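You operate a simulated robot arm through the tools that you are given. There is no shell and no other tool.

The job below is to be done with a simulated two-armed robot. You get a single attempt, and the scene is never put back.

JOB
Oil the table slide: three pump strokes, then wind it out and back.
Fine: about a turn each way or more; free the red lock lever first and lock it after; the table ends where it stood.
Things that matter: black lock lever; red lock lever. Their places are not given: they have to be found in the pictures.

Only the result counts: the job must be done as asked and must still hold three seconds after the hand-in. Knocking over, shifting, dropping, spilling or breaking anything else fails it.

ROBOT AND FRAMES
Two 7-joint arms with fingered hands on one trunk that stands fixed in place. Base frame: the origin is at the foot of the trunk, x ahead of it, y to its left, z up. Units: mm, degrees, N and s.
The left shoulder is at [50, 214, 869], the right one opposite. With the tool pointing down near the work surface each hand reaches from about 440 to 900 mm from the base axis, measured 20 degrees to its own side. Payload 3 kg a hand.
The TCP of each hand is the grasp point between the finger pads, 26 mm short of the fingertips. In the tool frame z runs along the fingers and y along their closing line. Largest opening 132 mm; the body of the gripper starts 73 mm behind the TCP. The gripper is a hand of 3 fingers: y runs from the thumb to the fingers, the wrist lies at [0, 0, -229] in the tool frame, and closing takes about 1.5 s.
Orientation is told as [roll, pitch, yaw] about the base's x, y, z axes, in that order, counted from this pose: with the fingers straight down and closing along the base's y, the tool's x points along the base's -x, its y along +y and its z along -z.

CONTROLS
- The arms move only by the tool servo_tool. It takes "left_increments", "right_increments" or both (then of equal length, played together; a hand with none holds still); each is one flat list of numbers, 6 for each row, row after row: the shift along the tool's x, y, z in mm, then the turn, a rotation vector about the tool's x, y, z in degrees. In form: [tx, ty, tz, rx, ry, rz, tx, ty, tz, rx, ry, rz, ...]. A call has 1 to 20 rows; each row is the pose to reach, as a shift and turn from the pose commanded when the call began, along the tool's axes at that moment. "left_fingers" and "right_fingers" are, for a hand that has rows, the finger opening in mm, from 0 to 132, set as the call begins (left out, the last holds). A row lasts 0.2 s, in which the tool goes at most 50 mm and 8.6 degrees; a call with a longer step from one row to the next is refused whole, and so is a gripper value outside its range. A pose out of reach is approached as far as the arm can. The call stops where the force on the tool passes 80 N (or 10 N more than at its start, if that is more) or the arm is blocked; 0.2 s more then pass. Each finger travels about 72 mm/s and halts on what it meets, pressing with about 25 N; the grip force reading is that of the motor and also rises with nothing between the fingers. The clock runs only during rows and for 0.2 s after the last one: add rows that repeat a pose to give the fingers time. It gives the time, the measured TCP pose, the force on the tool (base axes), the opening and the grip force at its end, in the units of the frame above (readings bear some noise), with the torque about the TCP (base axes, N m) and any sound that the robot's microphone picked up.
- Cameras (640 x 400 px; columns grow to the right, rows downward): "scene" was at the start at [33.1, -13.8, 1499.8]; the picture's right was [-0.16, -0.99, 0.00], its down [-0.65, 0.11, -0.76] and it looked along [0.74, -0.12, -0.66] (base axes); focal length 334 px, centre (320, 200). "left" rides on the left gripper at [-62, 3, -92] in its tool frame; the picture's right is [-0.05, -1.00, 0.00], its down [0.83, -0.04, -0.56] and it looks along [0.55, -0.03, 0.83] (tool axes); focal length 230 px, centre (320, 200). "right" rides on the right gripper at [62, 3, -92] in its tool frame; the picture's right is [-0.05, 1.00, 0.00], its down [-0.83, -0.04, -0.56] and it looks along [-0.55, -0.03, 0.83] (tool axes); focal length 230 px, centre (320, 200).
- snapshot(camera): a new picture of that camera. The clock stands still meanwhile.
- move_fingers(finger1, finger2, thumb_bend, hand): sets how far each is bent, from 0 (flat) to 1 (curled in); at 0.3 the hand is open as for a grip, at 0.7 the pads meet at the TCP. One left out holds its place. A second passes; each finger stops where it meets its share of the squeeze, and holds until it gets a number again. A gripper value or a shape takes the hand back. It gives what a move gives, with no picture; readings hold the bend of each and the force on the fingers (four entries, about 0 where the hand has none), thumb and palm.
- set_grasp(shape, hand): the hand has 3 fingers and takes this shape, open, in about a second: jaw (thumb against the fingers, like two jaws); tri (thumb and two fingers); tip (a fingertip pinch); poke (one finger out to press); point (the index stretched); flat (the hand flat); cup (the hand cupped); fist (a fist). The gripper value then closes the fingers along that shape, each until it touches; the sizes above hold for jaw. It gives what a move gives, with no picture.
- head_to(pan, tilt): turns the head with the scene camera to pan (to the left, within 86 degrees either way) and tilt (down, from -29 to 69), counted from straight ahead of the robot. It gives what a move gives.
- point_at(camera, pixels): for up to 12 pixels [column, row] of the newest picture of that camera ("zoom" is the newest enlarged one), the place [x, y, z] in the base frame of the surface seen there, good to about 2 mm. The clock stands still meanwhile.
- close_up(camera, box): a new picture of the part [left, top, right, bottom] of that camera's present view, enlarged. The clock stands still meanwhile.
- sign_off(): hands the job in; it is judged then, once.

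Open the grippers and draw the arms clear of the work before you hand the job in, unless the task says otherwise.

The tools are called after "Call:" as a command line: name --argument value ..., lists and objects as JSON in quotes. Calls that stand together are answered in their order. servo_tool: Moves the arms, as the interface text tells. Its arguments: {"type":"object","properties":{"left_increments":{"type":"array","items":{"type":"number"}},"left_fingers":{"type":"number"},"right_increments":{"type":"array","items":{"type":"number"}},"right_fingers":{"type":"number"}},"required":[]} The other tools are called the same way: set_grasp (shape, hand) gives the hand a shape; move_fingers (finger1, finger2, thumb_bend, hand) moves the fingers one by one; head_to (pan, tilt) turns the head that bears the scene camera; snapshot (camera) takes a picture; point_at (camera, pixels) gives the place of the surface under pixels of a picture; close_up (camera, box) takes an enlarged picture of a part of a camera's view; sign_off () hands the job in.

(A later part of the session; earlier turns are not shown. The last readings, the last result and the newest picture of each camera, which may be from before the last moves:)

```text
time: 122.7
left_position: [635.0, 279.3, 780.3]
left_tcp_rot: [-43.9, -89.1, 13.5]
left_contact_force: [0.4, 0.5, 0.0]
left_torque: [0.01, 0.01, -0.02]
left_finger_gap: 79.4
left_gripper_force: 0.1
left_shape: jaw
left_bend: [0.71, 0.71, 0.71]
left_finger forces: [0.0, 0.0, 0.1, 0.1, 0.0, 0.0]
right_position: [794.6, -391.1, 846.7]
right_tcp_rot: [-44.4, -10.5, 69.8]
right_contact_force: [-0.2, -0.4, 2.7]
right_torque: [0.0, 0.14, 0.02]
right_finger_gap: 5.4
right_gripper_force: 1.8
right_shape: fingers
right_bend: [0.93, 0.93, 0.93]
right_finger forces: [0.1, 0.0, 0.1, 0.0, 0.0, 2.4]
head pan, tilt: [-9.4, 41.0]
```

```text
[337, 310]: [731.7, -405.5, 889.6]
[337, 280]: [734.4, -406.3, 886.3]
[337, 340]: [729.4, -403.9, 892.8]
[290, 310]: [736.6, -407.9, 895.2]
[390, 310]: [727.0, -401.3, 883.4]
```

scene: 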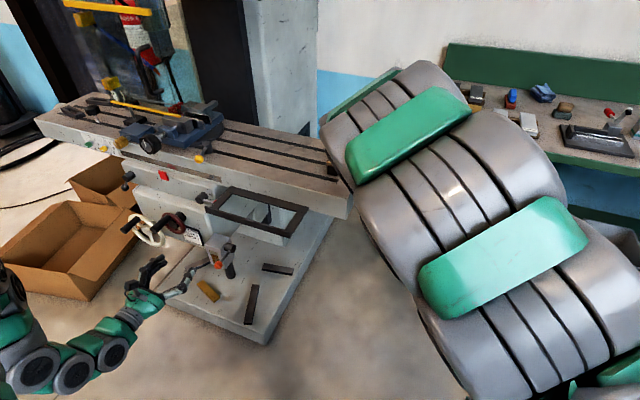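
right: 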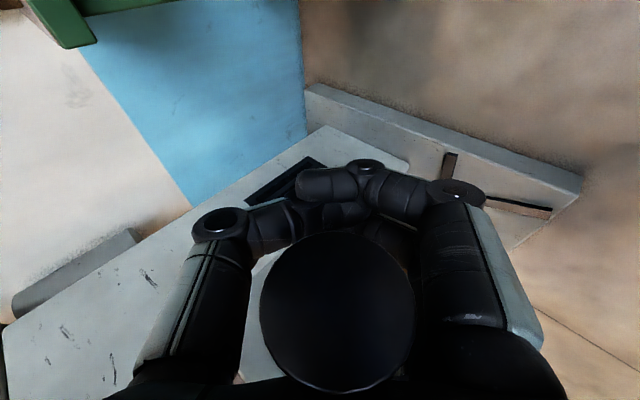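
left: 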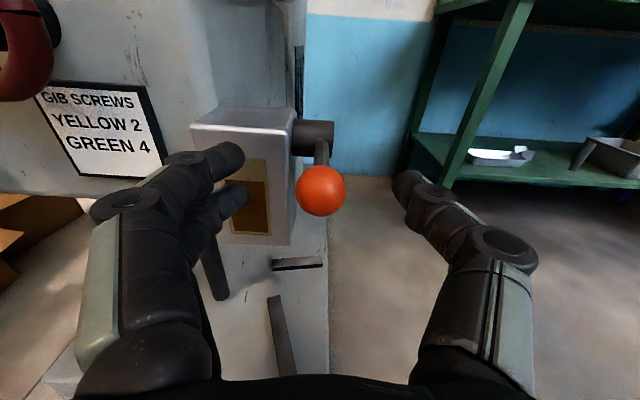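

The handle is at ~271° in the palm/thumb corner. I follow the circle backward to ~211° with a small thumb-side lead.

Call:
servo_tool --right_increments '[0.45, 4.32, 2.27, 0, 0, 0, 0.83, 8.84, 4.33, 0, 0, 0, 1.16, 12.52, 6.17, 0, 0, 0, 1.41, 15.37, 7.77, 0, 0, 0, 1.61, 18.34, 9.13, 0, 0, 0, 1.73, 21.42, 10.23, 0, 0, 0, 1.79, 24.59, 11.08, 0, 0, 0, 1.77, 27.82, 11.64, 0, 0, 0, 1.68, 31.07, 11.95, 0, 0, 0, 1.51, 34.35, 11.97, 0, 0, 0, 1.27, 37.61, 11.73, 0, 0, 0, 0.95, 40.83, 11.2, 0, 0, 0]'

Call:
snapshot --camera "right"

```text
time: 125.3
left_position: [633.2, 280.7, 781.5]
left_tcp_rot: [-44.6, -89.0, 14.1]
left_contact_force: [0.3, 0.4, -0.5]
left_torque: [-0.06, 0.04, 0.02]
left_finger_gap: 79.9
left_gripper_force: 0.2
left_shape: jaw
left_bend: [0.71, 0.71, 0.71]
left_finger forces: [0.0, 0.1, 0.1, 0.0, 0.0, 0.0]
right_position: [776.8, -376.7, 810.0]
right_tcp_rot: [-44.5, -10.7, 69.8]
right_contact_force: [-4.1, 2.8, 26.8]
right_torque: [-0.24, 1.48, -0.16]
right_finger_gap: 5.4
right_gripper_force: 11.9
right_shape: fingers
right_bend: [0.93, 0.93, 0.93]
right_finger forces: [0.1, 0.0, 0.0, 0.1, 0.0, 23.8]
head pan, tilt: [-9.4, 41.0]
```

```text
taken
```

right: 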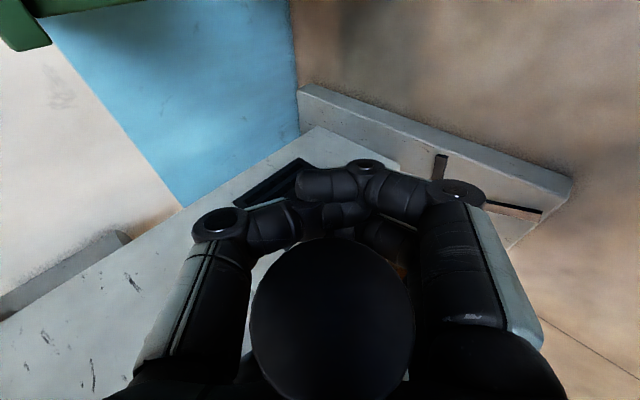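

Palm 24 N, good. I measure the handle.

Call:
point_at --camera "right" --pixels '[[330, 315], [330, 285], [330, 345], [290, 310], [375, 310]]'

```text
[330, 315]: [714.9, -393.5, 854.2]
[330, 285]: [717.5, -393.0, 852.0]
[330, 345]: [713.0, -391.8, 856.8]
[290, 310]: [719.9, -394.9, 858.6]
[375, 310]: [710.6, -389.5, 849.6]
```

The handle is at ~205°, in the palm/thumb corner. I continue backward through the bottom toward 150°, retracting along the tool so the curled fingers catch the handle.

Call:
servo_tool --right_increments '[-0.49, 5.28, -1.18, 0, 0, 0, -1.03, 8.22, -4.54, 0, 0, 0, -1.63, 11.0, -9.14, 0, 0, 0, -2.3, 13.65, -14.96, 0, 0, 0, -3.01, 16.1, -21.02, 0, 0, 0, -3.79, 18.37, -27.26, 0, 0, 0, -4.61, 20.4, -33.68, 0, 0, 0, -5.47, 22.2, -40.28, 0, 0, 0, -6.37, 22.8, -47, 0, 0, 0, -7.31, 23.1, -53.85, 0, 0, 0, -8.26, 23.2, -59.8, 0, 0, 0]'

Call:
snapshot --camera "right"

```text
time: 127.7
left_position: [633.1, 279.7, 781.0]
left_tcp_rot: [-43.5, -89.1, 13.0]
left_contact_force: [0.4, 0.7, -0.5]
left_torque: [-0.01, 0.0, 0.02]
left_finger_gap: 79.9
left_gripper_force: 0.1
left_shape: jaw
left_bend: [0.71, 0.71, 0.71]
left_finger forces: [0.1, 0.1, 0.1, 0.0, 0.0, 0.0]
right_position: [722.6, -353.7, 838.3]
right_tcp_rot: [-44.4, -10.6, 70.0]
right_contact_force: [2.2, -0.2, -7.0]
right_torque: [-0.05, -0.02, 0.0]
right_finger_gap: 5.3
right_gripper_force: 0.0
right_shape: fingers
right_bend: [0.93, 0.93, 0.92]
right_finger forces: [0.0, 0.0, 0.0, 0.0, 0.1, 0.1]
head pan, tilt: [-9.4, 41.0]
```

```text
taken
```

right: 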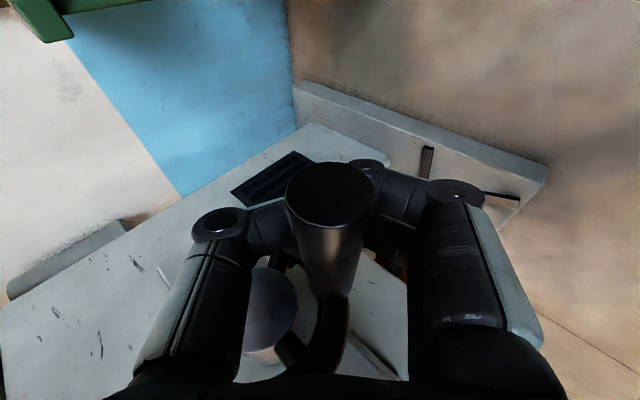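

Smooth again; the handle is now at the curled fingers. I measure it.

Call:
point_at --camera "right" --pixels '[[331, 195], [331, 175], [331, 240], [330, 270], [268, 310]]'

```text
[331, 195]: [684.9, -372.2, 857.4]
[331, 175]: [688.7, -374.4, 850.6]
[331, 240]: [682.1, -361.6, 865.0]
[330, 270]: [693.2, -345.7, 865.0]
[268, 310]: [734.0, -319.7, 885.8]
```

The handle is at ~149°. I pull it up the front side along the circle from 149° to ~79°.

Call:
servo_tool --right_increments '[-0.97, 0.72, -5.04, 0, 0, 0, -1.97, 1.16, -9.13, 0, 0, 0, -2.96, 1.31, -12.25, 0, 0, 0, -3.96, 1.18, -15.36, 0, 0, 0, -4.94, 0.76, -18.46, 0, 0, 0, -5.92, 0.06, -21.52, 0, 0, 0, -6.87, -1.92, -24.49, 0, 0, 0, -7.8, -4.15, -27.37, 0, 0, 0, -8.69, -6.66, -30.14, 0, 0, 0, -9.55, -9.4, -32.77, 0, 0, 0, -10.35, -12.39, -35.25, 0, 0, 0, -11.12, -15.59, -37.54, 0, 0, 0, -11.82, -18.01, -39.65, 0, 0, 0, -12.48, -20.6, -41.54, 0, 0, 0]'

Call:
snapshot --camera "right"

```text
time: 130.7
left_position: [633.5, 279.7, 781.2]
left_tcp_rot: [-43.4, -89.1, 13.0]
left_contact_force: [-0.6, 0.0, -0.7]
left_torque: [0.03, 0.03, 0.0]
left_finger_gap: 79.6
left_gripper_force: 0.1
left_shape: jaw
left_bend: [0.71, 0.71, 0.71]
left_finger forces: [0.1, 0.0, 0.0, 0.1, 0.0, 0.1]
right_position: [710.8, -346.2, 884.4]
right_tcp_rot: [-44.3, -10.7, 69.9]
right_contact_force: [2.6, -0.1, -6.3]
right_torque: [-0.06, -0.04, -0.02]
right_finger_gap: 5.3
right_gripper_force: 0.1
right_shape: fingers
right_bend: [0.93, 0.93, 0.92]
right_finger forces: [0.0, 0.0, 0.0, 0.1, 0.0, 0.0]
head pan, tilt: [-9.4, 41.0]
```

```text
taken
```

right: 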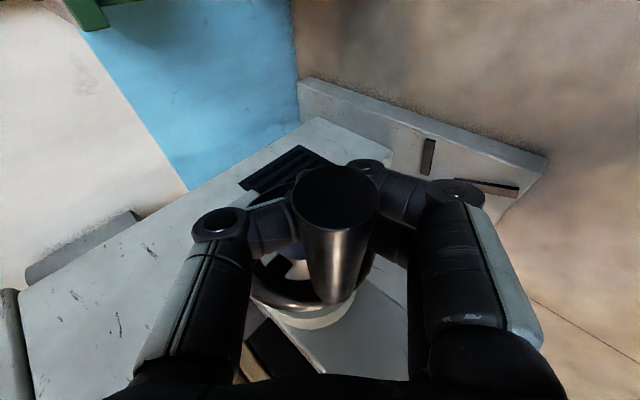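

It follows well. I measure the handle.

Call:
point_at --camera "right" --pixels '[[335, 198], [335, 180], [335, 245], [333, 280], [290, 270]]'

```text
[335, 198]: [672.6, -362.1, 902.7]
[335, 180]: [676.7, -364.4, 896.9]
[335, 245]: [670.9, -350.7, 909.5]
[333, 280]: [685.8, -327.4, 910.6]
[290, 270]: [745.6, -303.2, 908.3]
```

The handle is at ~69.5°. I continue back toward ~25° with the fingers pushing.

Call:
servo_tool --right_increments '[-0.46, -6.0, -1.21, 0, 0, 0, -0.86, -12.12, -2.16, 0, 0, 0, -1.18, -17.31, -2.84, 0, 0, 0, -1.43, -22.54, -3.26, 0, 0, 0, -1.6, -27.81, -3.39, 0, 0, 0, -1.7, -31.09, -3.27, 0, 0, 0, -1.72, -34.33, -2.85, 0, 0, 0, -1.68, -37.53, -2.18, 0, 0, 0, -1.56, -40.66, -1.22, 0, 0, 0]'

Call:
snapshot --camera "right"

```text
time: 132.7
left_position: [632.9, 280.1, 780.4]
left_tcp_rot: [-43.8, -89.1, 13.1]
left_contact_force: [-0.6, -0.5, 0.5]
left_torque: [0.0, 0.01, -0.03]
left_finger_gap: 79.5
left_gripper_force: 0.0
left_shape: jaw
left_bend: [0.71, 0.71, 0.71]
left_finger forces: [0.0, 0.1, 0.1, 0.1, 0.0, 0.1]
right_position: [735.9, -358.4, 914.1]
right_tcp_rot: [-44.4, -10.6, 69.8]
right_contact_force: [-1.3, 2.7, -5.1]
right_torque: [-0.12, -0.08, -0.02]
right_finger_gap: 5.3
right_gripper_force: 0.1
right_shape: fingers
right_bend: [0.93, 0.93, 0.92]
right_finger forces: [0.0, 0.0, 0.1, 0.1, 0.0, 0.1]
head pan, tilt: [-9.4, 41.0]
```

```text
taken
```

right: 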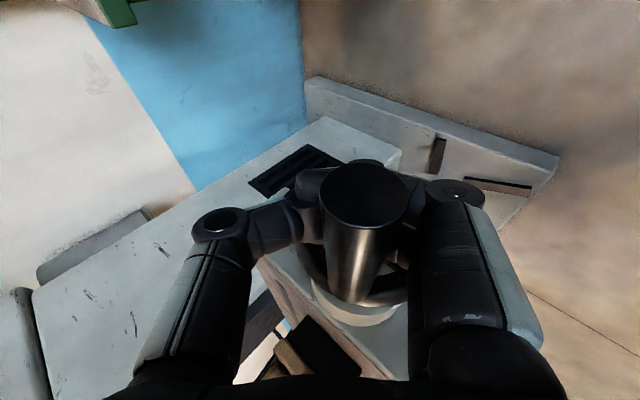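

I measure the handle again to see how far from the top it is.

Call:
point_at --camera "right" --pixels '[[363, 196], [363, 178], [360, 245], [355, 280], [340, 310]]'

```text
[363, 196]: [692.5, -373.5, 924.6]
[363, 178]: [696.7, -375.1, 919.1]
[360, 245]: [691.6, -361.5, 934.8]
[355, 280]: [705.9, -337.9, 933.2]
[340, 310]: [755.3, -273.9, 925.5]
```

The handle is at ~19°. I follow the circle the remaining way toward 0°.

Call:
servo_tool --right_increments '[0.27, -2.9, 1.45, 0, 0, 0, 0.59, -5.65, 3.14, 0, 0, 0, 0.98, -8.25, 5.06, 0, 0, 0, 1.27, -10.1, 6.67, 0, 0, 0, 1.27, -10.1, 6.67, 0, 0, 0]'

Call:
snapshot --camera "right"

```text
time: 133.9
left_position: [634.7, 279.9, 781.8]
left_tcp_rot: [-43.7, -89.2, 13.1]
left_contact_force: [0.5, 0.0, 0.3]
left_torque: [0.04, -0.02, 0.0]
left_finger_gap: 79.9
left_gripper_force: 0.2
left_shape: jaw
left_bend: [0.71, 0.71, 0.71]
left_finger forces: [0.1, 0.0, 0.0, 0.0, 0.0, 0.0]
right_position: [746.1, -363.8, 914.0]
right_tcp_rot: [-44.4, -10.6, 69.8]
right_contact_force: [-1.3, 1.2, -2.7]
right_torque: [-0.08, -0.09, -0.02]
right_finger_gap: 5.6
right_gripper_force: 0.0
right_shape: fingers
right_bend: [0.93, 0.93, 0.92]
right_finger forces: [0.1, 0.0, 0.0, 0.0, 0.1, 0.0]
head pan, tilt: [-9.4, 41.0]
```

```text
taken
```

right: 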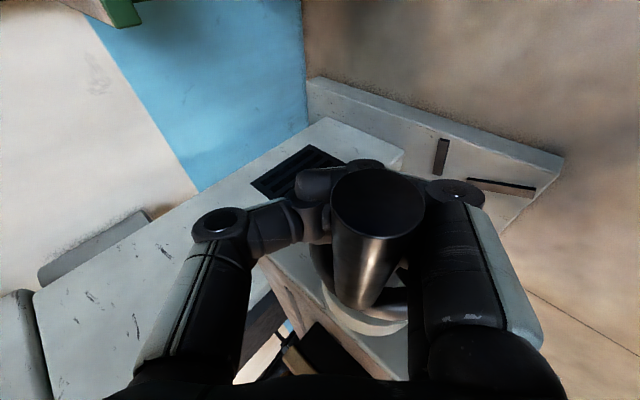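

Call:
point_at --camera "right" --pixels '[[377, 202], [377, 182], [372, 250], [365, 285], [340, 315]]'

```text
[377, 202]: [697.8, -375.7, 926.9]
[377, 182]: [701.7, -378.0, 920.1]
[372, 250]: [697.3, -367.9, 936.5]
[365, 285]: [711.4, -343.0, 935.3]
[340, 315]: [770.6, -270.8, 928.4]
```

The handle is at ~8°. I push another 7 mm rearward.

Call:
servo_tool --right_increments '[0.3, -1.7, 1.6, 0, 0, 0, 0.8, -3.4, 3.1, 0, 0, 0, 1.2, -5.05, 4.7, 0, 0, 0, 1.2, -5.05, 4.7, 0, 0, 0]'

Call:
snapshot --camera "right"

Call:
point_at --camera "right" --pixels '[[383, 210], [378, 255], [370, 290], [383, 190]]'

```text
time: 134.9
left_position: [634.7, 279.9, 781.3]
left_tcp_rot: [-43.7, -89.0, 13.1]
left_contact_force: [0.5, 0.2, 0.0]
left_torque: [0.01, 0.01, 0.01]
left_finger_gap: 79.7
left_gripper_force: 0.1
left_shape: jaw
left_bend: [0.71, 0.71, 0.71]
left_finger forces: [0.0, 0.0, 0.0, 0.0, 0.1, 0.0]
right_position: [754.0, -366.5, 914.1]
right_tcp_rot: [-44.4, -10.7, 69.8]
right_contact_force: [-2.7, 1.9, -1.5]
right_torque: [-0.09, -0.03, -0.07]
right_finger_gap: 5.5
right_gripper_force: 0.5
right_shape: fingers
right_bend: [0.93, 0.93, 0.92]
right_finger forces: [1.7, 0.0, 0.0, 0.1, 0.1, 0.0]
head pan, tilt: [-9.4, 41.0]
```

```text
taken
```

right: 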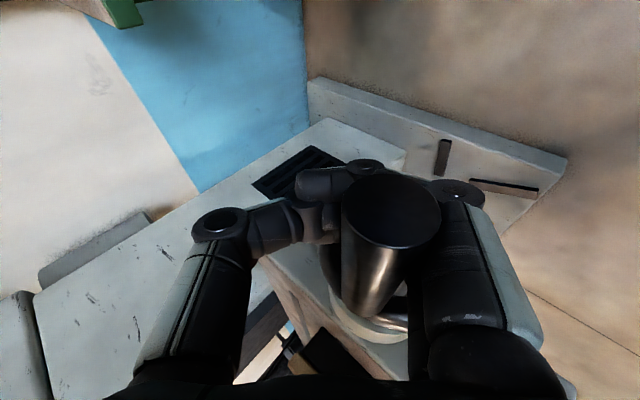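

```text
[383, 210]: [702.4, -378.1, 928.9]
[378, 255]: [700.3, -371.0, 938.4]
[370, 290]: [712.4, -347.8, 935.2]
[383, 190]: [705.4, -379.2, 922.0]
```

The handle is now at ~3–4° from its start, i.e. the table is within ~0.1 mm. I open the fingers and retreat along the tool so I can compare with the original picture.

Call:
servo_tool --right_increments '[0, 0, 0, 0, 0, 0, 0, 0, 0, 0, 0, 0, 0, 0, 0, 0, 0, 0, 0, 0, 0, 0, 0, 0, 0, 0, 0, 0, 0, 0, 0, 0, 0, 0, 0, 0, 0, 0, 0, 0, 0, 0]' --right_fingers 110

Call:
snapshot --camera "right"

```text
time: 136.5
left_position: [633.8, 279.5, 780.1]
left_tcp_rot: [-44.0, -89.1, 13.6]
left_contact_force: [0.2, -0.2, -0.3]
left_torque: [0.01, 0.0, 0.0]
left_finger_gap: 79.6
left_gripper_force: 0.1
left_shape: jaw
left_bend: [0.71, 0.71, 0.71]
left_finger forces: [0.1, 0.1, 0.0, 0.1, 0.1, 0.0]
right_position: [753.5, -365.4, 913.6]
right_tcp_rot: [-44.4, -10.6, 69.9]
right_contact_force: [0.3, 0.0, 0.0]
right_torque: [0.02, -0.04, 0.0]
right_finger_gap: 109.8
right_gripper_force: 0.1
right_shape: jaw
right_bend: [0.56, 0.56, 0.52]
right_finger forces: [0.1, 0.0, 0.1, 0.0, 0.0, 0.0]
head pan, tilt: [-9.4, 41.0]
```

```text
taken
```

right: 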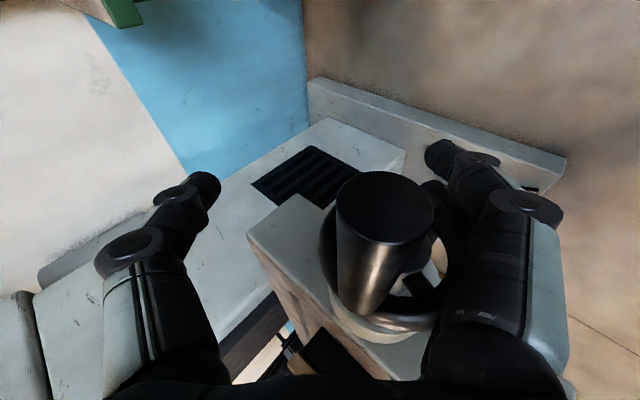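

The hand is open. I centre by +12 mm and retreat 150 mm along the tool axis, then move it away from the handwheel.

Call:
servo_tool --right_increments '[0, 6, 0, 0, 0, 0, 0, 12, -5, 0, 0, 0, 0, 12, -30, 0, 0, 0, 0, 12, -60, 0, 0, 0, 0, 12, -90, 0, 0, 0, 0, 12, -120, 0, 0, 0, 0, 12, -150, 0, 0, 0]'

Call:
snapshot --camera "right"

Call:
snapshot --camera "scene"

```text
time: 138.1
left_position: [633.9, 280.4, 781.8]
left_tcp_rot: [-43.7, -89.1, 13.1]
left_contact_force: [-0.1, -0.1, -0.3]
left_torque: [0.01, 0.02, 0.02]
left_finger_gap: 79.7
left_gripper_force: 0.1
left_shape: jaw
left_bend: [0.71, 0.71, 0.71]
left_finger forces: [0.0, 0.0, 0.0, 0.0, 0.0, 0.0]
right_position: [641.9, -345.8, 1014.0]
right_tcp_rot: [-44.4, -10.7, 69.9]
right_contact_force: [0.0, 0.3, 1.3]
right_torque: [-0.02, 0.01, 0.01]
right_finger_gap: 109.7
right_gripper_force: 0.0
right_shape: jaw
right_bend: [0.56, 0.56, 0.52]
right_finger forces: [0.1, 0.1, 0.0, 0.1, 0.1, 0.0]
head pan, tilt: [-9.4, 41.0]
```

```text
taken
```

right: 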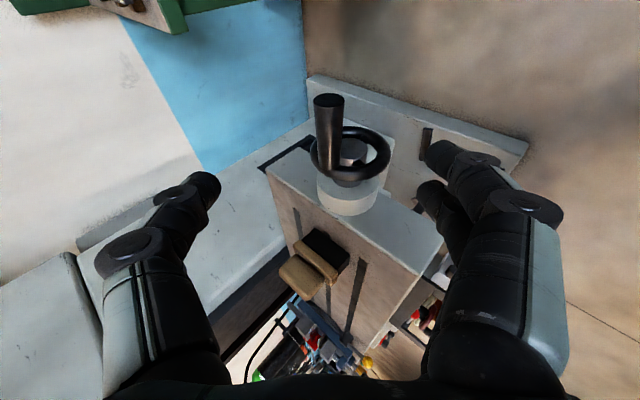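

```text
taken
```

scene: 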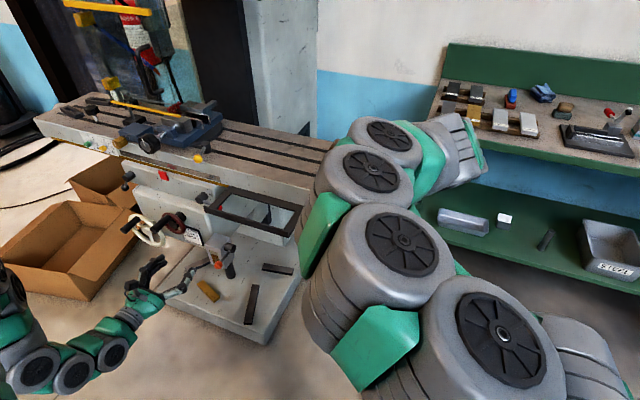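

I measure the handle from here and compare with the original.

Call:
point_at --camera "right" --pixels '[[328, 100], [326, 120], [328, 140], [331, 160], [355, 150], [347, 195]]'

Call:
close_up --camera "right" --box '[260, 70, 420, 220]'

```text
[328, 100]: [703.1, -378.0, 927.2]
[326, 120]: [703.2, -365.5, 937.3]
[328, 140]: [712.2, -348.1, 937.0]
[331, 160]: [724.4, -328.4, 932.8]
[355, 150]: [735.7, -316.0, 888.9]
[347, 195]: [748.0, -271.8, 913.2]
```

```text
2.67 times, centred on (340, 145) of right
```

zoom: 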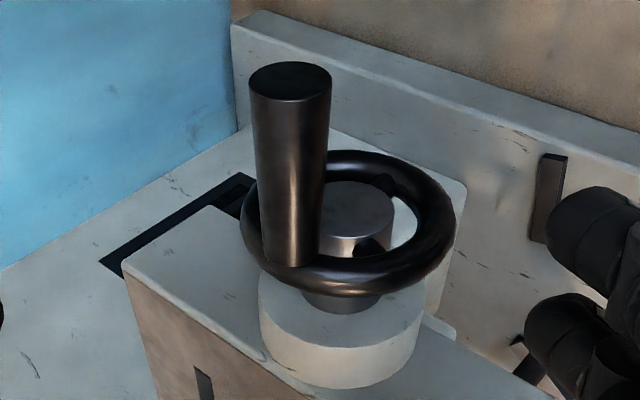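

The handle end matches the original within ~2 mm (≈3°), so the table is back within ~0.1 mm. I bring the right arm back up to its starting posture in stages.

Call:
servo_tool --right_increments '[-4, -14, -14, 0, 5, 0, -8, -28, -28, 0, 10, 0, -11, -42, -42, 0, 15, 0]'

Call:
servo_tool --right_increments '[0, 0, 0, -7.5, 0, 0, 0, 0, -5, -15, 0, 0, 0, 0, -10, -22.5, 0, 0, 0, 0, -15, -30, 0, 0, 0, 0, -20, -37.5, 0, 0, 0, 0, -25, -44.5, 0, 0]'

Call:
servo_tool --right_increments '[0, 0, 0, 0, 0, 7.4, 0, 0, 0, 0, 0, 14.8, 0, 0, 0, 0, 0, 22.2, 0, 0, 0, 0, 0, 29.6, 0, 0, 0, 0, 0, 37, 0, 0, 0, 0, 0, 44.4, 0, 0, 0, 0, 0, 51.8, 0, 0, 0, 0, 0, 58.8]'

Call:
snapshot --camera "scene"

```text
time: 138.9
left_position: [634.1, 280.4, 781.5]
left_tcp_rot: [-43.8, -89.1, 13.3]
left_contact_force: [0.2, -0.1, 0.0]
left_torque: [0.01, -0.03, 0.03]
left_finger_gap: 79.4
left_gripper_force: 0.2
left_shape: jaw
left_bend: [0.71, 0.71, 0.71]
left_finger forces: [0.0, 0.0, 0.1, 0.1, 0.1, 0.0]
right_position: [641.7, -345.6, 1074.7]
right_tcp_rot: [-43.4, 0.2, 59.3]
right_contact_force: [0.2, -0.3, -0.1]
right_torque: [0.04, 0.0, 0.01]
right_finger_gap: 109.9
right_gripper_force: 0.2
right_shape: jaw
right_bend: [0.56, 0.56, 0.52]
right_finger forces: [0.0, 0.0, 0.0, 0.0, 0.0, 0.1]
head pan, tilt: [-9.4, 41.0]
```

```text
time: 140.3
left_position: [633.4, 279.9, 780.8]
left_tcp_rot: [-44.4, -89.1, 13.8]
left_contact_force: [0.2, -0.3, 0.3]
left_torque: [-0.03, 0.02, 0.04]
left_finger_gap: 79.7
left_gripper_force: 0.0
left_shape: jaw
left_bend: [0.71, 0.71, 0.71]
left_finger forces: [0.0, 0.0, 0.1, 0.0, 0.0, 0.1]
right_position: [626.0, -338.8, 1092.1]
right_tcp_rot: [1.0, 0.1, 59.2]
right_contact_force: [0.4, 0.9, -0.1]
right_torque: [0.02, -0.08, 0.0]
right_finger_gap: 109.5
right_gripper_force: 0.1
right_shape: jaw
right_bend: [0.56, 0.56, 0.52]
right_finger forces: [0.1, 0.1, 0.1, 0.0, 0.0, 0.0]
head pan, tilt: [-9.4, 41.0]
```

```text
time: 142.1
left_position: [633.8, 280.1, 780.8]
left_tcp_rot: [-43.8, -89.1, 13.2]
left_contact_force: [-0.2, 0.3, -1.6]
left_torque: [0.0, 0.0, -0.02]
left_finger_gap: 79.6
left_gripper_force: 0.0
left_shape: jaw
left_bend: [0.71, 0.71, 0.71]
left_finger forces: [0.0, 0.0, 0.1, 0.0, 0.1, 0.0]
right_position: [625.5, -336.6, 1090.7]
right_tcp_rot: [0.4, 0.9, 0.5]
right_contact_force: [0.1, -0.6, -0.1]
right_torque: [-0.01, -0.01, -0.02]
right_finger_gap: 109.7
right_gripper_force: 0.0
right_shape: jaw
right_bend: [0.56, 0.56, 0.52]
right_finger forces: [0.0, 0.0, 0.0, 0.0, 0.0, 0.0]
head pan, tilt: [-9.4, 41.0]
```

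```text
taken
```

scene: 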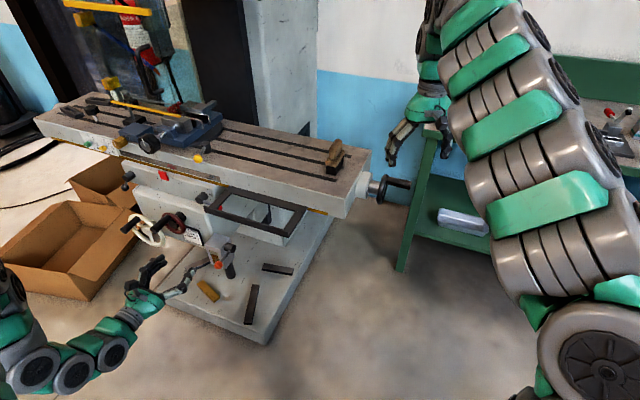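

The right arm is clear. I compare the handwheel with the original zoom and view the front.

Call:
close_up --camera "scene" --box '[345, 160, 425, 210]'

Call:
close_up --camera "scene" --box '[110, 130, 270, 230]'

Call:
close_up --camera "scene" --box '[280, 110, 440, 220]'

```text
8.00 times, centred on (385, 185) of scene
```

zoom: 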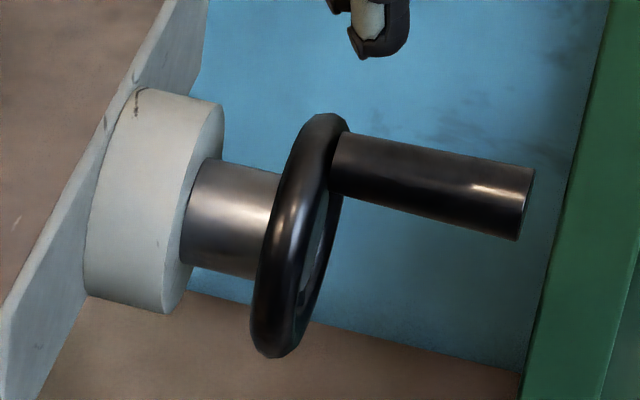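

```text
4.00 times, centred on (190, 180) of scene
```

zoom: 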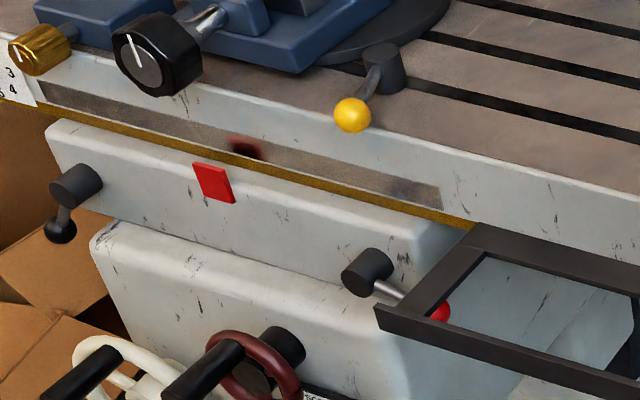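

```text
3.64 times, centred on (360, 165) of scene
```

zoom: 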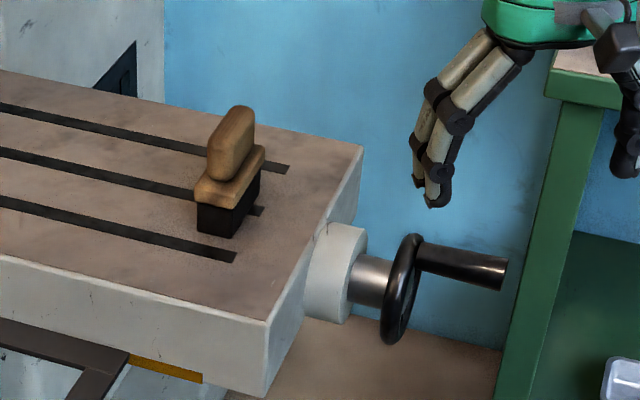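

The oil film shows along the slide and the handle matches its start. Now to lock: I check the red lever with the left camera.

Call:
snapshot --camera "left"

Call:
close_up --camera "left" --box '[260, 60, 420, 180]'

```text
taken
```

left: 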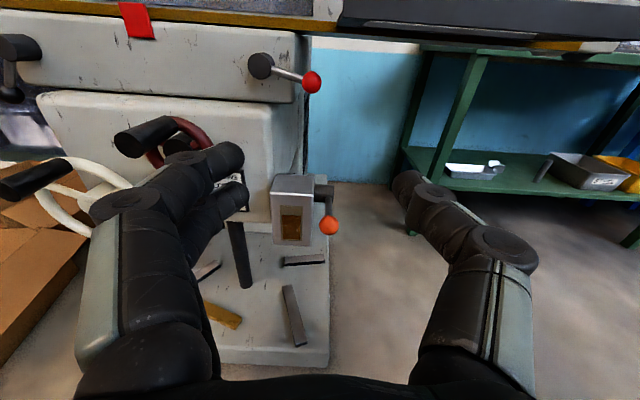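

```text
3.33 times, centred on (340, 120) of left
```

zoom: 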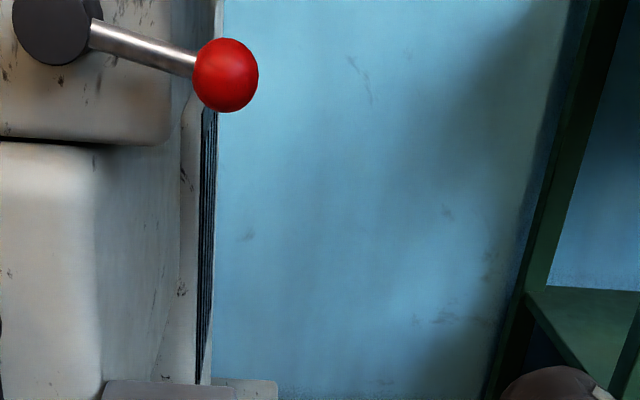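

I measure the ball's present position.

Call:
point_at --camera "zoom" --pixels '[[225, 75], [150, 45], [50, 25], [100, 35], [185, 65]]'

Call:
close_up --camera "left" --box '[220, 20, 400, 130]'

```text
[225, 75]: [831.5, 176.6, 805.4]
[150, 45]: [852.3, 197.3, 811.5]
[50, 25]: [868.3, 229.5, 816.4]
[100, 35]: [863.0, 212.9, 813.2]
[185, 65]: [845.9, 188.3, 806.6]
```

```text
3.56 times, centred on (310, 75) of left
```

zoom: 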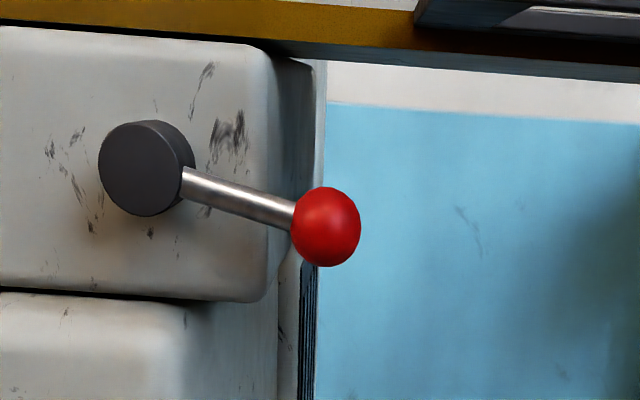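

The ball's centre is at about s=-583, z=804 (it has sagged a bit from the stop). To press it down under the black frame I'll use a single finger; I check the frame's lower edge first.

Call:
point_at --camera "zoom" --pixels '[[430, 15], [480, 22], [550, 30], [620, 35], [600, 20], [450, 40], [325, 225], [145, 165]]'

Call:
move_fingers --hand "left" --finger1 0.66 --finger2 1 --thumb_bend 1

Call:
snapshot --camera "left"

```text
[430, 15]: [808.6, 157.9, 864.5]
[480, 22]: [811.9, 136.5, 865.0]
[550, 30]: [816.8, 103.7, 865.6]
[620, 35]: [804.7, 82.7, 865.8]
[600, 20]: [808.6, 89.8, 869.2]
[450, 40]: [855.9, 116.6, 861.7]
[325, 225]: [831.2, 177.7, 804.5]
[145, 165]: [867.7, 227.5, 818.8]
```

```text
time: 143.1
left_position: [634.3, 281.2, 780.9]
left_tcp_rot: [-44.1, -89.2, 13.4]
left_contact_force: [0.2, 0.5, 0.9]
left_torque: [0.02, -0.02, 0.03]
left_finger_gap: 16.9
left_gripper_force: 0.1
left_shape: fingers
left_bend: [0.66, 0.97, 0.92]
left_finger forces: [0.0, 0.0, 0.1, 0.1, 0.0, 0.1]
right_position: [625.7, -336.8, 1090.5]
right_tcp_rot: [0.5, 0.9, 0.7]
right_contact_force: [-0.2, 0.2, 0.0]
right_torque: [-0.01, 0.02, -0.06]
right_finger_gap: 109.9
right_gripper_force: 0.1
right_shape: jaw
right_bend: [0.56, 0.56, 0.52]
right_finger forces: [0.0, 0.0, 0.0, 0.0, 0.1, 0.0]
head pan, tilt: [-9.4, 41.0]
```

```text
taken
```

left: 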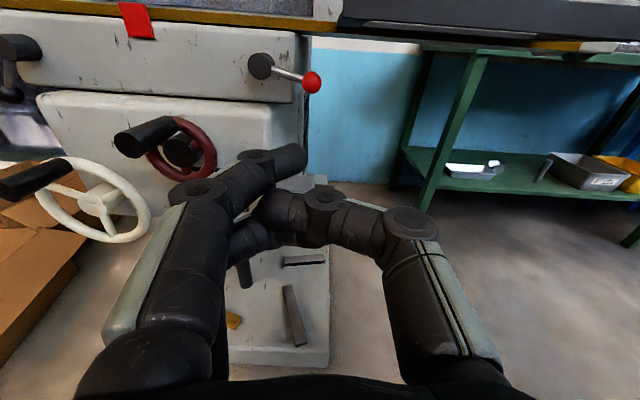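

Frame underside is at z≈861. Finger 1 sticks forward; I open the thumb out of the way so only finger 1 meets the ball.

Call:
move_fingers --hand "left" --finger1 0.68 --finger2 1 --thumb_bend 0.35

Call:
snapshot --camera "left"

```text
time: 144.1
left_position: [633.4, 280.6, 781.0]
left_tcp_rot: [-43.7, -89.1, 13.1]
left_contact_force: [0.6, -0.3, -1.3]
left_torque: [-0.01, 0.01, 0.01]
left_finger_gap: 6.6
left_gripper_force: 0.0
left_shape: fingers
left_bend: [0.68, 0.78, 0.73]
left_finger forces: [0.1, 0.0, 0.0, 0.1, 0.1, 0.0]
right_position: [626.4, -336.4, 1090.2]
right_tcp_rot: [0.4, 1.0, 0.6]
right_contact_force: [0.8, -0.1, 0.1]
right_torque: [-0.01, 0.01, -0.03]
right_finger_gap: 109.9
right_gripper_force: 0.1
right_shape: jaw
right_bend: [0.56, 0.56, 0.52]
right_finger forces: [0.1, 0.1, 0.0, 0.1, 0.1, 0.0]
head pan, tilt: [-9.4, 41.0]
```

```text
taken
```

left: 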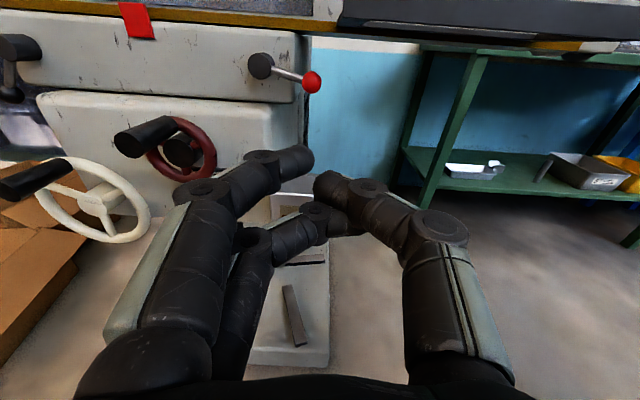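

The thumb is still opening; I repeat to let it finish.

Call:
move_fingers --hand "left" --finger1 0.68 --finger2 1 --thumb_bend 0.35

Call:
move_fingers --hand "left" --finger1 0.68 --finger2 1 --thumb_bend 0.35

Call:
snapshot --camera "left"

```text
time: 145.1
left_position: [634.0, 280.5, 780.8]
left_tcp_rot: [-43.7, -89.0, 13.0]
left_contact_force: [-0.7, 0.8, 0.4]
left_torque: [0.0, 0.0, -0.03]
left_finger_gap: 6.9
left_gripper_force: 0.0
left_shape: fingers
left_bend: [0.68, 0.78, 0.73]
left_finger forces: [0.0, 0.1, 0.0, 0.0, 0.0, 0.0]
right_position: [624.4, -337.6, 1091.2]
right_tcp_rot: [0.3, 1.0, 0.5]
right_contact_force: [-0.3, -0.4, -0.6]
right_torque: [-0.01, 0.0, 0.01]
right_finger_gap: 110.1
right_gripper_force: 0.1
right_shape: jaw
right_bend: [0.56, 0.56, 0.52]
right_finger forces: [0.1, 0.0, 0.0, 0.1, 0.0, 0.0]
head pan, tilt: [-9.4, 41.0]
```

```text
time: 146.1
left_position: [634.2, 279.6, 780.5]
left_tcp_rot: [-43.7, -89.1, 13.1]
left_contact_force: [0.0, -0.4, 0.0]
left_torque: [0.01, 0.0, 0.0]
left_finger_gap: 6.8
left_gripper_force: 0.1
left_shape: fingers
left_bend: [0.68, 0.78, 0.73]
left_finger forces: [0.1, 0.0, 0.1, 0.1, 0.0, 0.0]
right_position: [624.7, -337.4, 1090.9]
right_tcp_rot: [0.4, 1.1, 0.5]
right_contact_force: [-0.7, -0.3, -0.1]
right_torque: [0.03, -0.01, -0.01]
right_finger_gap: 109.8
right_gripper_force: 0.1
right_shape: jaw
right_bend: [0.56, 0.56, 0.52]
right_finger forces: [0.0, 0.0, 0.0, 0.0, 0.1, 0.0]
head pan, tilt: [-9.4, 41.0]
```

```text
taken
```

left: 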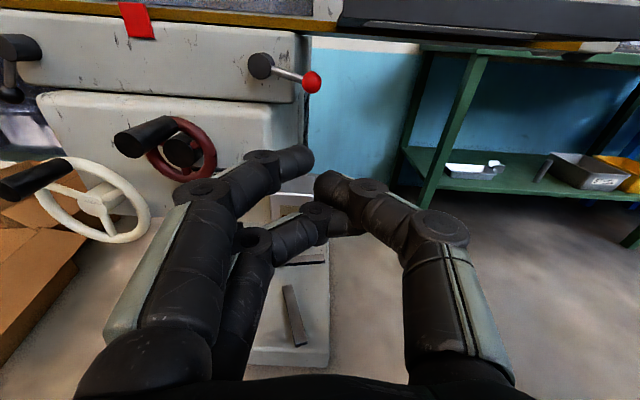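

The curled finger 2 is hooking the thumb. I uncurl finger 2, open the thumb, and then curl finger 2 again.

Call:
move_fingers --hand "left" --finger1 0.68 --finger2 0.4 --thumb_bend 0.73

Call:
move_fingers --hand "left" --finger1 0.68 --finger2 0.4 --thumb_bend 0.3

Call:
move_fingers --hand "left" --finger1 0.68 --finger2 1 --thumb_bend 0.3

Call:
snapshot --camera "left"

```text
time: 147.1
left_position: [633.9, 279.7, 781.2]
left_tcp_rot: [-43.7, -89.0, 13.1]
left_contact_force: [-0.3, -0.1, 0.6]
left_torque: [-0.01, -0.02, -0.01]
left_finger_gap: 2.4
left_gripper_force: 0.1
left_shape: fingers
left_bend: [0.68, 0.78, 0.74]
left_finger forces: [0.1, 0.0, 0.0, 0.0, 0.0, 0.0]
right_position: [625.2, -336.7, 1090.7]
right_tcp_rot: [0.4, 1.0, 0.6]
right_contact_force: [0.9, 0.5, -0.9]
right_torque: [0.02, 0.03, 0.01]
right_finger_gap: 109.9
right_gripper_force: 0.2
right_shape: jaw
right_bend: [0.56, 0.56, 0.52]
right_finger forces: [0.0, 0.0, 0.1, 0.0, 0.0, 0.0]
head pan, tilt: [-9.4, 41.0]
```

```text
time: 148.1
left_position: [634.7, 280.8, 780.6]
left_tcp_rot: [-43.7, -89.1, 13.2]
left_contact_force: [0.5, -0.7, -0.7]
left_torque: [-0.01, 0.01, -0.03]
left_finger_gap: 8.8
left_gripper_force: 0.0
left_shape: fingers
left_bend: [0.68, 0.5, 0.6]
left_finger forces: [0.0, 0.0, 0.0, 0.0, 0.0, 0.0]
right_position: [625.7, -336.8, 1089.8]
right_tcp_rot: [0.5, 0.9, 0.5]
right_contact_force: [0.1, 0.5, 0.3]
right_torque: [-0.03, 0.01, 0.0]
right_finger_gap: 109.6
right_gripper_force: 0.0
right_shape: jaw
right_bend: [0.56, 0.56, 0.52]
right_finger forces: [0.0, 0.1, 0.0, 0.1, 0.0, 0.0]
head pan, tilt: [-9.4, 41.0]
```

```text
time: 149.1
left_position: [634.8, 279.7, 780.9]
left_tcp_rot: [-43.7, -89.1, 13.1]
left_contact_force: [-1.2, -0.1, 0.2]
left_torque: [0.01, 0.01, 0.02]
left_finger_gap: 72.0
left_gripper_force: 0.0
left_shape: fingers
left_bend: [0.68, 1.0, 0.3]
left_finger forces: [0.0, 0.1, 0.0, 0.0, 0.0, 0.0]
right_position: [626.4, -337.3, 1090.6]
right_tcp_rot: [0.4, 0.9, 0.6]
right_contact_force: [-0.9, -0.7, -0.2]
right_torque: [0.02, 0.0, -0.03]
right_finger_gap: 109.9
right_gripper_force: 0.1
right_shape: jaw
right_bend: [0.56, 0.56, 0.52]
right_finger forces: [0.1, 0.0, 0.0, 0.1, 0.0, 0.0]
head pan, tilt: [-9.4, 41.0]
```

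```text
taken
```

left: 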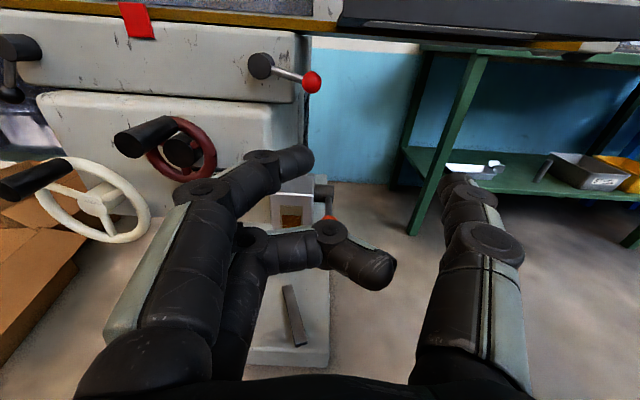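

Now finger 1 alone points forward. I move to a pre-position in front of the lever with the finger slightly above the ball's height.

Call:
servo_tool --left_increments '[-7, 0, 24, 0, 0, 0, -14, -1, 48, 0, 0, 0, -21, -1, 72, 0, 0, 0, -28, -2, 96, 0, 0, 0, -35, -2, 120, 0, 0, 0, -41, -2.5, 143, 0, 0, 0, -41, -2.5, 143, 0, 0, 0]'

Call:
snapshot --camera "left"

Call:
close_up --camera "scene" --box '[150, 160, 310, 260]'

```text
time: 150.7
left_position: [757.9, 207.5, 820.2]
left_tcp_rot: [-43.2, -89.2, 12.6]
left_contact_force: [0.8, 0.2, 0.1]
left_torque: [0.01, -0.03, -0.01]
left_finger_gap: 72.1
left_gripper_force: 0.0
left_shape: fingers
left_bend: [0.68, 1.0, 0.3]
left_finger forces: [0.0, 0.0, 0.0, 0.0, 0.0, 0.0]
right_position: [625.2, -336.5, 1092.0]
right_tcp_rot: [0.4, 1.0, 0.6]
right_contact_force: [0.1, 0.5, -0.2]
right_torque: [0.02, 0.03, -0.02]
right_finger_gap: 109.8
right_gripper_force: 0.0
right_shape: jaw
right_bend: [0.56, 0.56, 0.52]
right_finger forces: [0.0, 0.0, 0.1, 0.0, 0.0, 0.1]
head pan, tilt: [-9.4, 41.0]
```

```text
taken
```

left: 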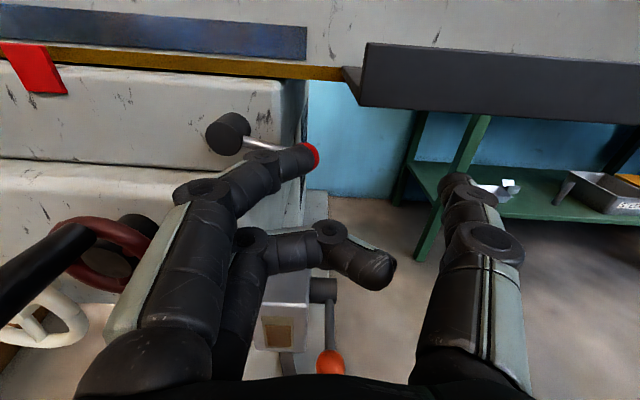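

```text
4.00 times, centred on (230, 210) of scene
```

zoom: 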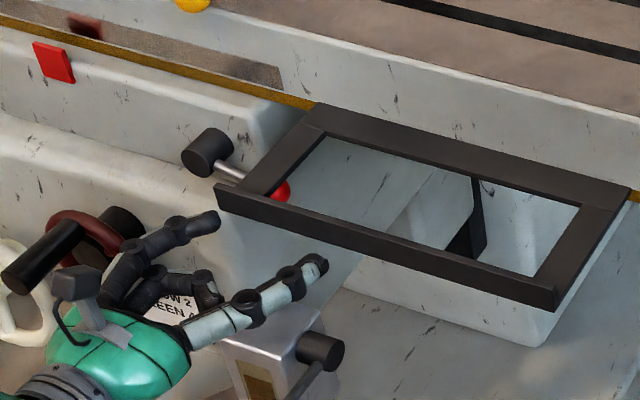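

The finger tip is aligned with the ball and ~7 mm above its top. I shift 4 mm right, raise 2 mm and advance 76 mm over the ball.

Call:
servo_tool --left_increments '[-2, -4, 15, 0, 0, 0, -2, -4, 32, 0, 0, 0, -2, -4, 50, 0, 0, 0, -2, -4, 66, 0, 0, 0, -2, -4, 76, 0, 0, 0]'

Call:
snapshot --camera "left"

Call:
close_up --camera "scene" --box '[180, 180, 260, 240]'

```text
time: 151.9
left_position: [819.7, 163.7, 820.2]
left_tcp_rot: [-45.6, -89.0, 14.9]
left_contact_force: [0.3, -0.3, -0.8]
left_torque: [0.0, -0.02, 0.01]
left_finger_gap: 71.6
left_gripper_force: 0.1
left_shape: fingers
left_bend: [0.68, 1.0, 0.3]
left_finger forces: [0.0, 0.0, 0.1, 0.0, 0.1, 0.0]
right_position: [625.9, -336.1, 1090.7]
right_tcp_rot: [0.4, 1.0, 0.6]
right_contact_force: [-0.4, -1.2, 0.1]
right_torque: [-0.02, 0.01, -0.02]
right_finger_gap: 109.7
right_gripper_force: 0.0
right_shape: jaw
right_bend: [0.56, 0.56, 0.52]
right_finger forces: [0.0, 0.0, 0.0, 0.1, 0.0, 0.1]
head pan, tilt: [-9.4, 41.0]
```

```text
taken
```

left: 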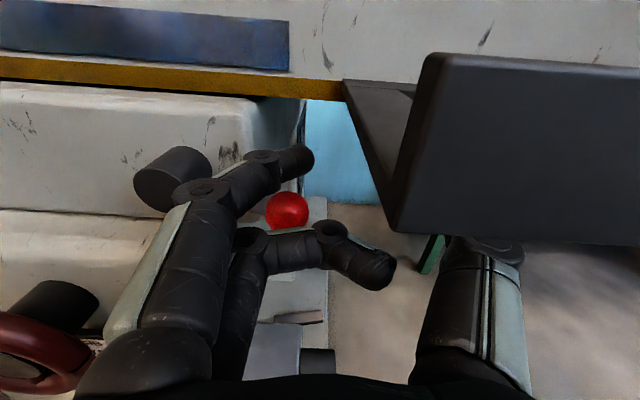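

```text
6.67 times, centred on (220, 210) of scene
```

zoom: 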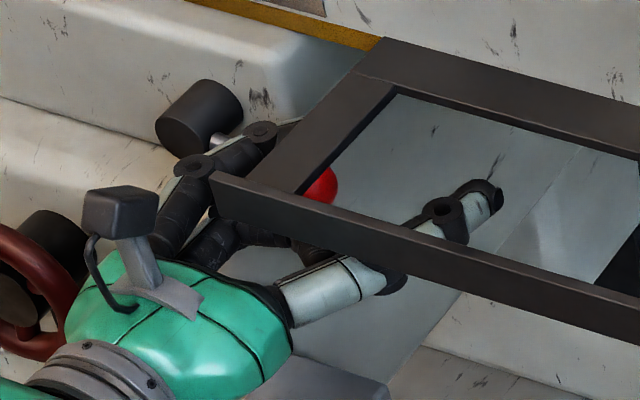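

The finger sits above and slightly right of the ball. I press down along the lever's arc to ~50° from vertical first.

Call:
servo_tool --left_increments '[4, 1.7, 0, 0, 0, 0, 7.4, 3.5, 0, 0, 0, 0, 11, 3.3, 0, 0, 0, 0, 14.7, 3.1, 0, 0, 0, 0, 18.4, 3.1, 0, 0, 0, 0, 22.5, 3.6, 0, 0, 0, 0, 26.5, 4.2, 0, 0, 0, 0, 30.5, 4.8, 0, 0, 0, 0, 34.4, 6, 0, 0, 0, 0, 38.3, 7.2, 0, 0, 0, 0, 42.2, 8.5, 0, 0, 0, 0]'

Call:
snapshot --camera "left"

```text
time: 154.3
left_position: [824.4, 171.5, 779.3]
left_tcp_rot: [-44.0, -89.1, 13.5]
left_contact_force: [0.0, 0.8, 1.6]
left_torque: [0.04, -0.05, 0.02]
left_finger_gap: 72.5
left_gripper_force: 1.2
left_shape: fingers
left_bend: [0.67, 1.0, 0.3]
left_finger forces: [1.5, 0.1, 0.1, 0.1, 0.0, 0.1]
right_position: [626.0, -337.0, 1089.9]
right_tcp_rot: [0.4, 1.0, 0.6]
right_contact_force: [0.0, 0.0, 0.1]
right_torque: [0.03, 0.01, -0.04]
right_finger_gap: 109.8
right_gripper_force: 0.0
right_shape: jaw
right_bend: [0.56, 0.56, 0.52]
right_finger forces: [0.1, 0.1, 0.0, 0.0, 0.0, 0.1]
head pan, tilt: [-9.4, 41.0]
```

```text
taken
```

left: 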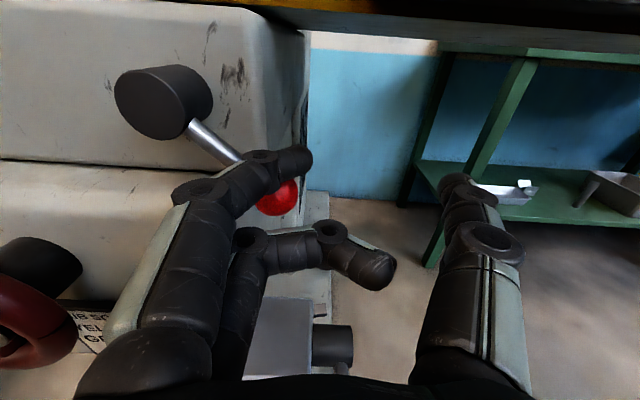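

The lever turned down with little force. I continue to the locked stop, watching for the force rise.

Call:
servo_tool --left_increments '[3.6, 1.9, 0, 0, 0, 0, 7.2, 3.7, 0, 0, 0, 0, 10.8, 5.6, 0, 0, 0, 0, 13.8, 7.7, 0, 0, 0, 0, 16.8, 9.9, 0, 0, 0, 0, 18.7, 11.5, 0, 0, 0, 0, 20.5, 13.1, 0, 0, 0, 0, 22.2, 14.8, 0, 0, 0, 0]'

Call:
snapshot --camera "left"

```text
time: 156.1
left_position: [831.5, 184.0, 757.5]
left_tcp_rot: [-42.9, -89.0, 12.2]
left_contact_force: [-24.9, 5.9, 11.9]
left_torque: [0.08, -0.39, 0.34]
left_finger_gap: 52.8
left_gripper_force: 13.9
left_shape: fingers
left_bend: [0.74, 1.0, 0.3]
left_finger forces: [28.5, 0.0, 0.1, 0.1, 0.1, 0.0]
right_position: [624.2, -335.9, 1090.1]
right_tcp_rot: [0.4, 1.0, 0.6]
right_contact_force: [0.4, -0.2, 1.0]
right_torque: [0.02, 0.01, 0.02]
right_finger_gap: 110.0
right_gripper_force: 0.0
right_shape: jaw
right_bend: [0.56, 0.56, 0.52]
right_finger forces: [0.0, 0.1, 0.0, 0.0, 0.0, 0.0]
head pan, tilt: [-9.4, 41.0]
```

```text
taken
```

left: 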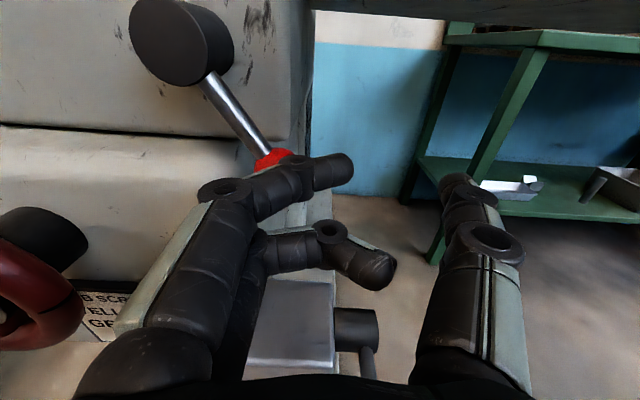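

Finger 1 now feels 28 N. I measure the lever's angle via ball and rod.

Call:
close_up --camera "left" --box '[120, 0, 360, 200]'

Call:
point_at --camera "left" --pixels '[[272, 156], [283, 154], [240, 122], [220, 95], [165, 40], [258, 142], [330, 170], [290, 175]]'

```text
2.00 times, centred on (240, 100) of left
```

zoom: 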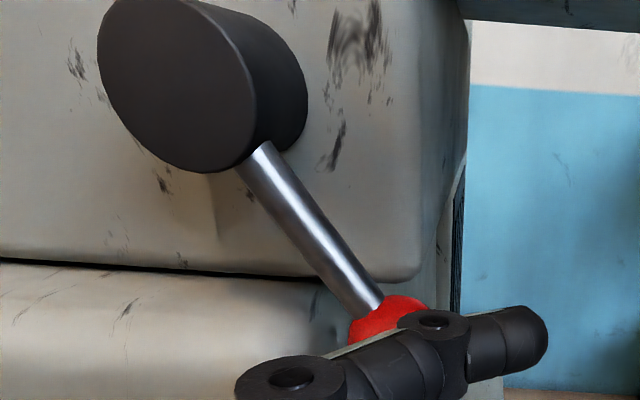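

```text
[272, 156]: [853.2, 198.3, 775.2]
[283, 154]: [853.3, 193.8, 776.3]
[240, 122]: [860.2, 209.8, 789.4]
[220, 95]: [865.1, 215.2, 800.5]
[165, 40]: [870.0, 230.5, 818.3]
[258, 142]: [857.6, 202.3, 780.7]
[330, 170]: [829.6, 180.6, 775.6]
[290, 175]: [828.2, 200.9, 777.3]
```

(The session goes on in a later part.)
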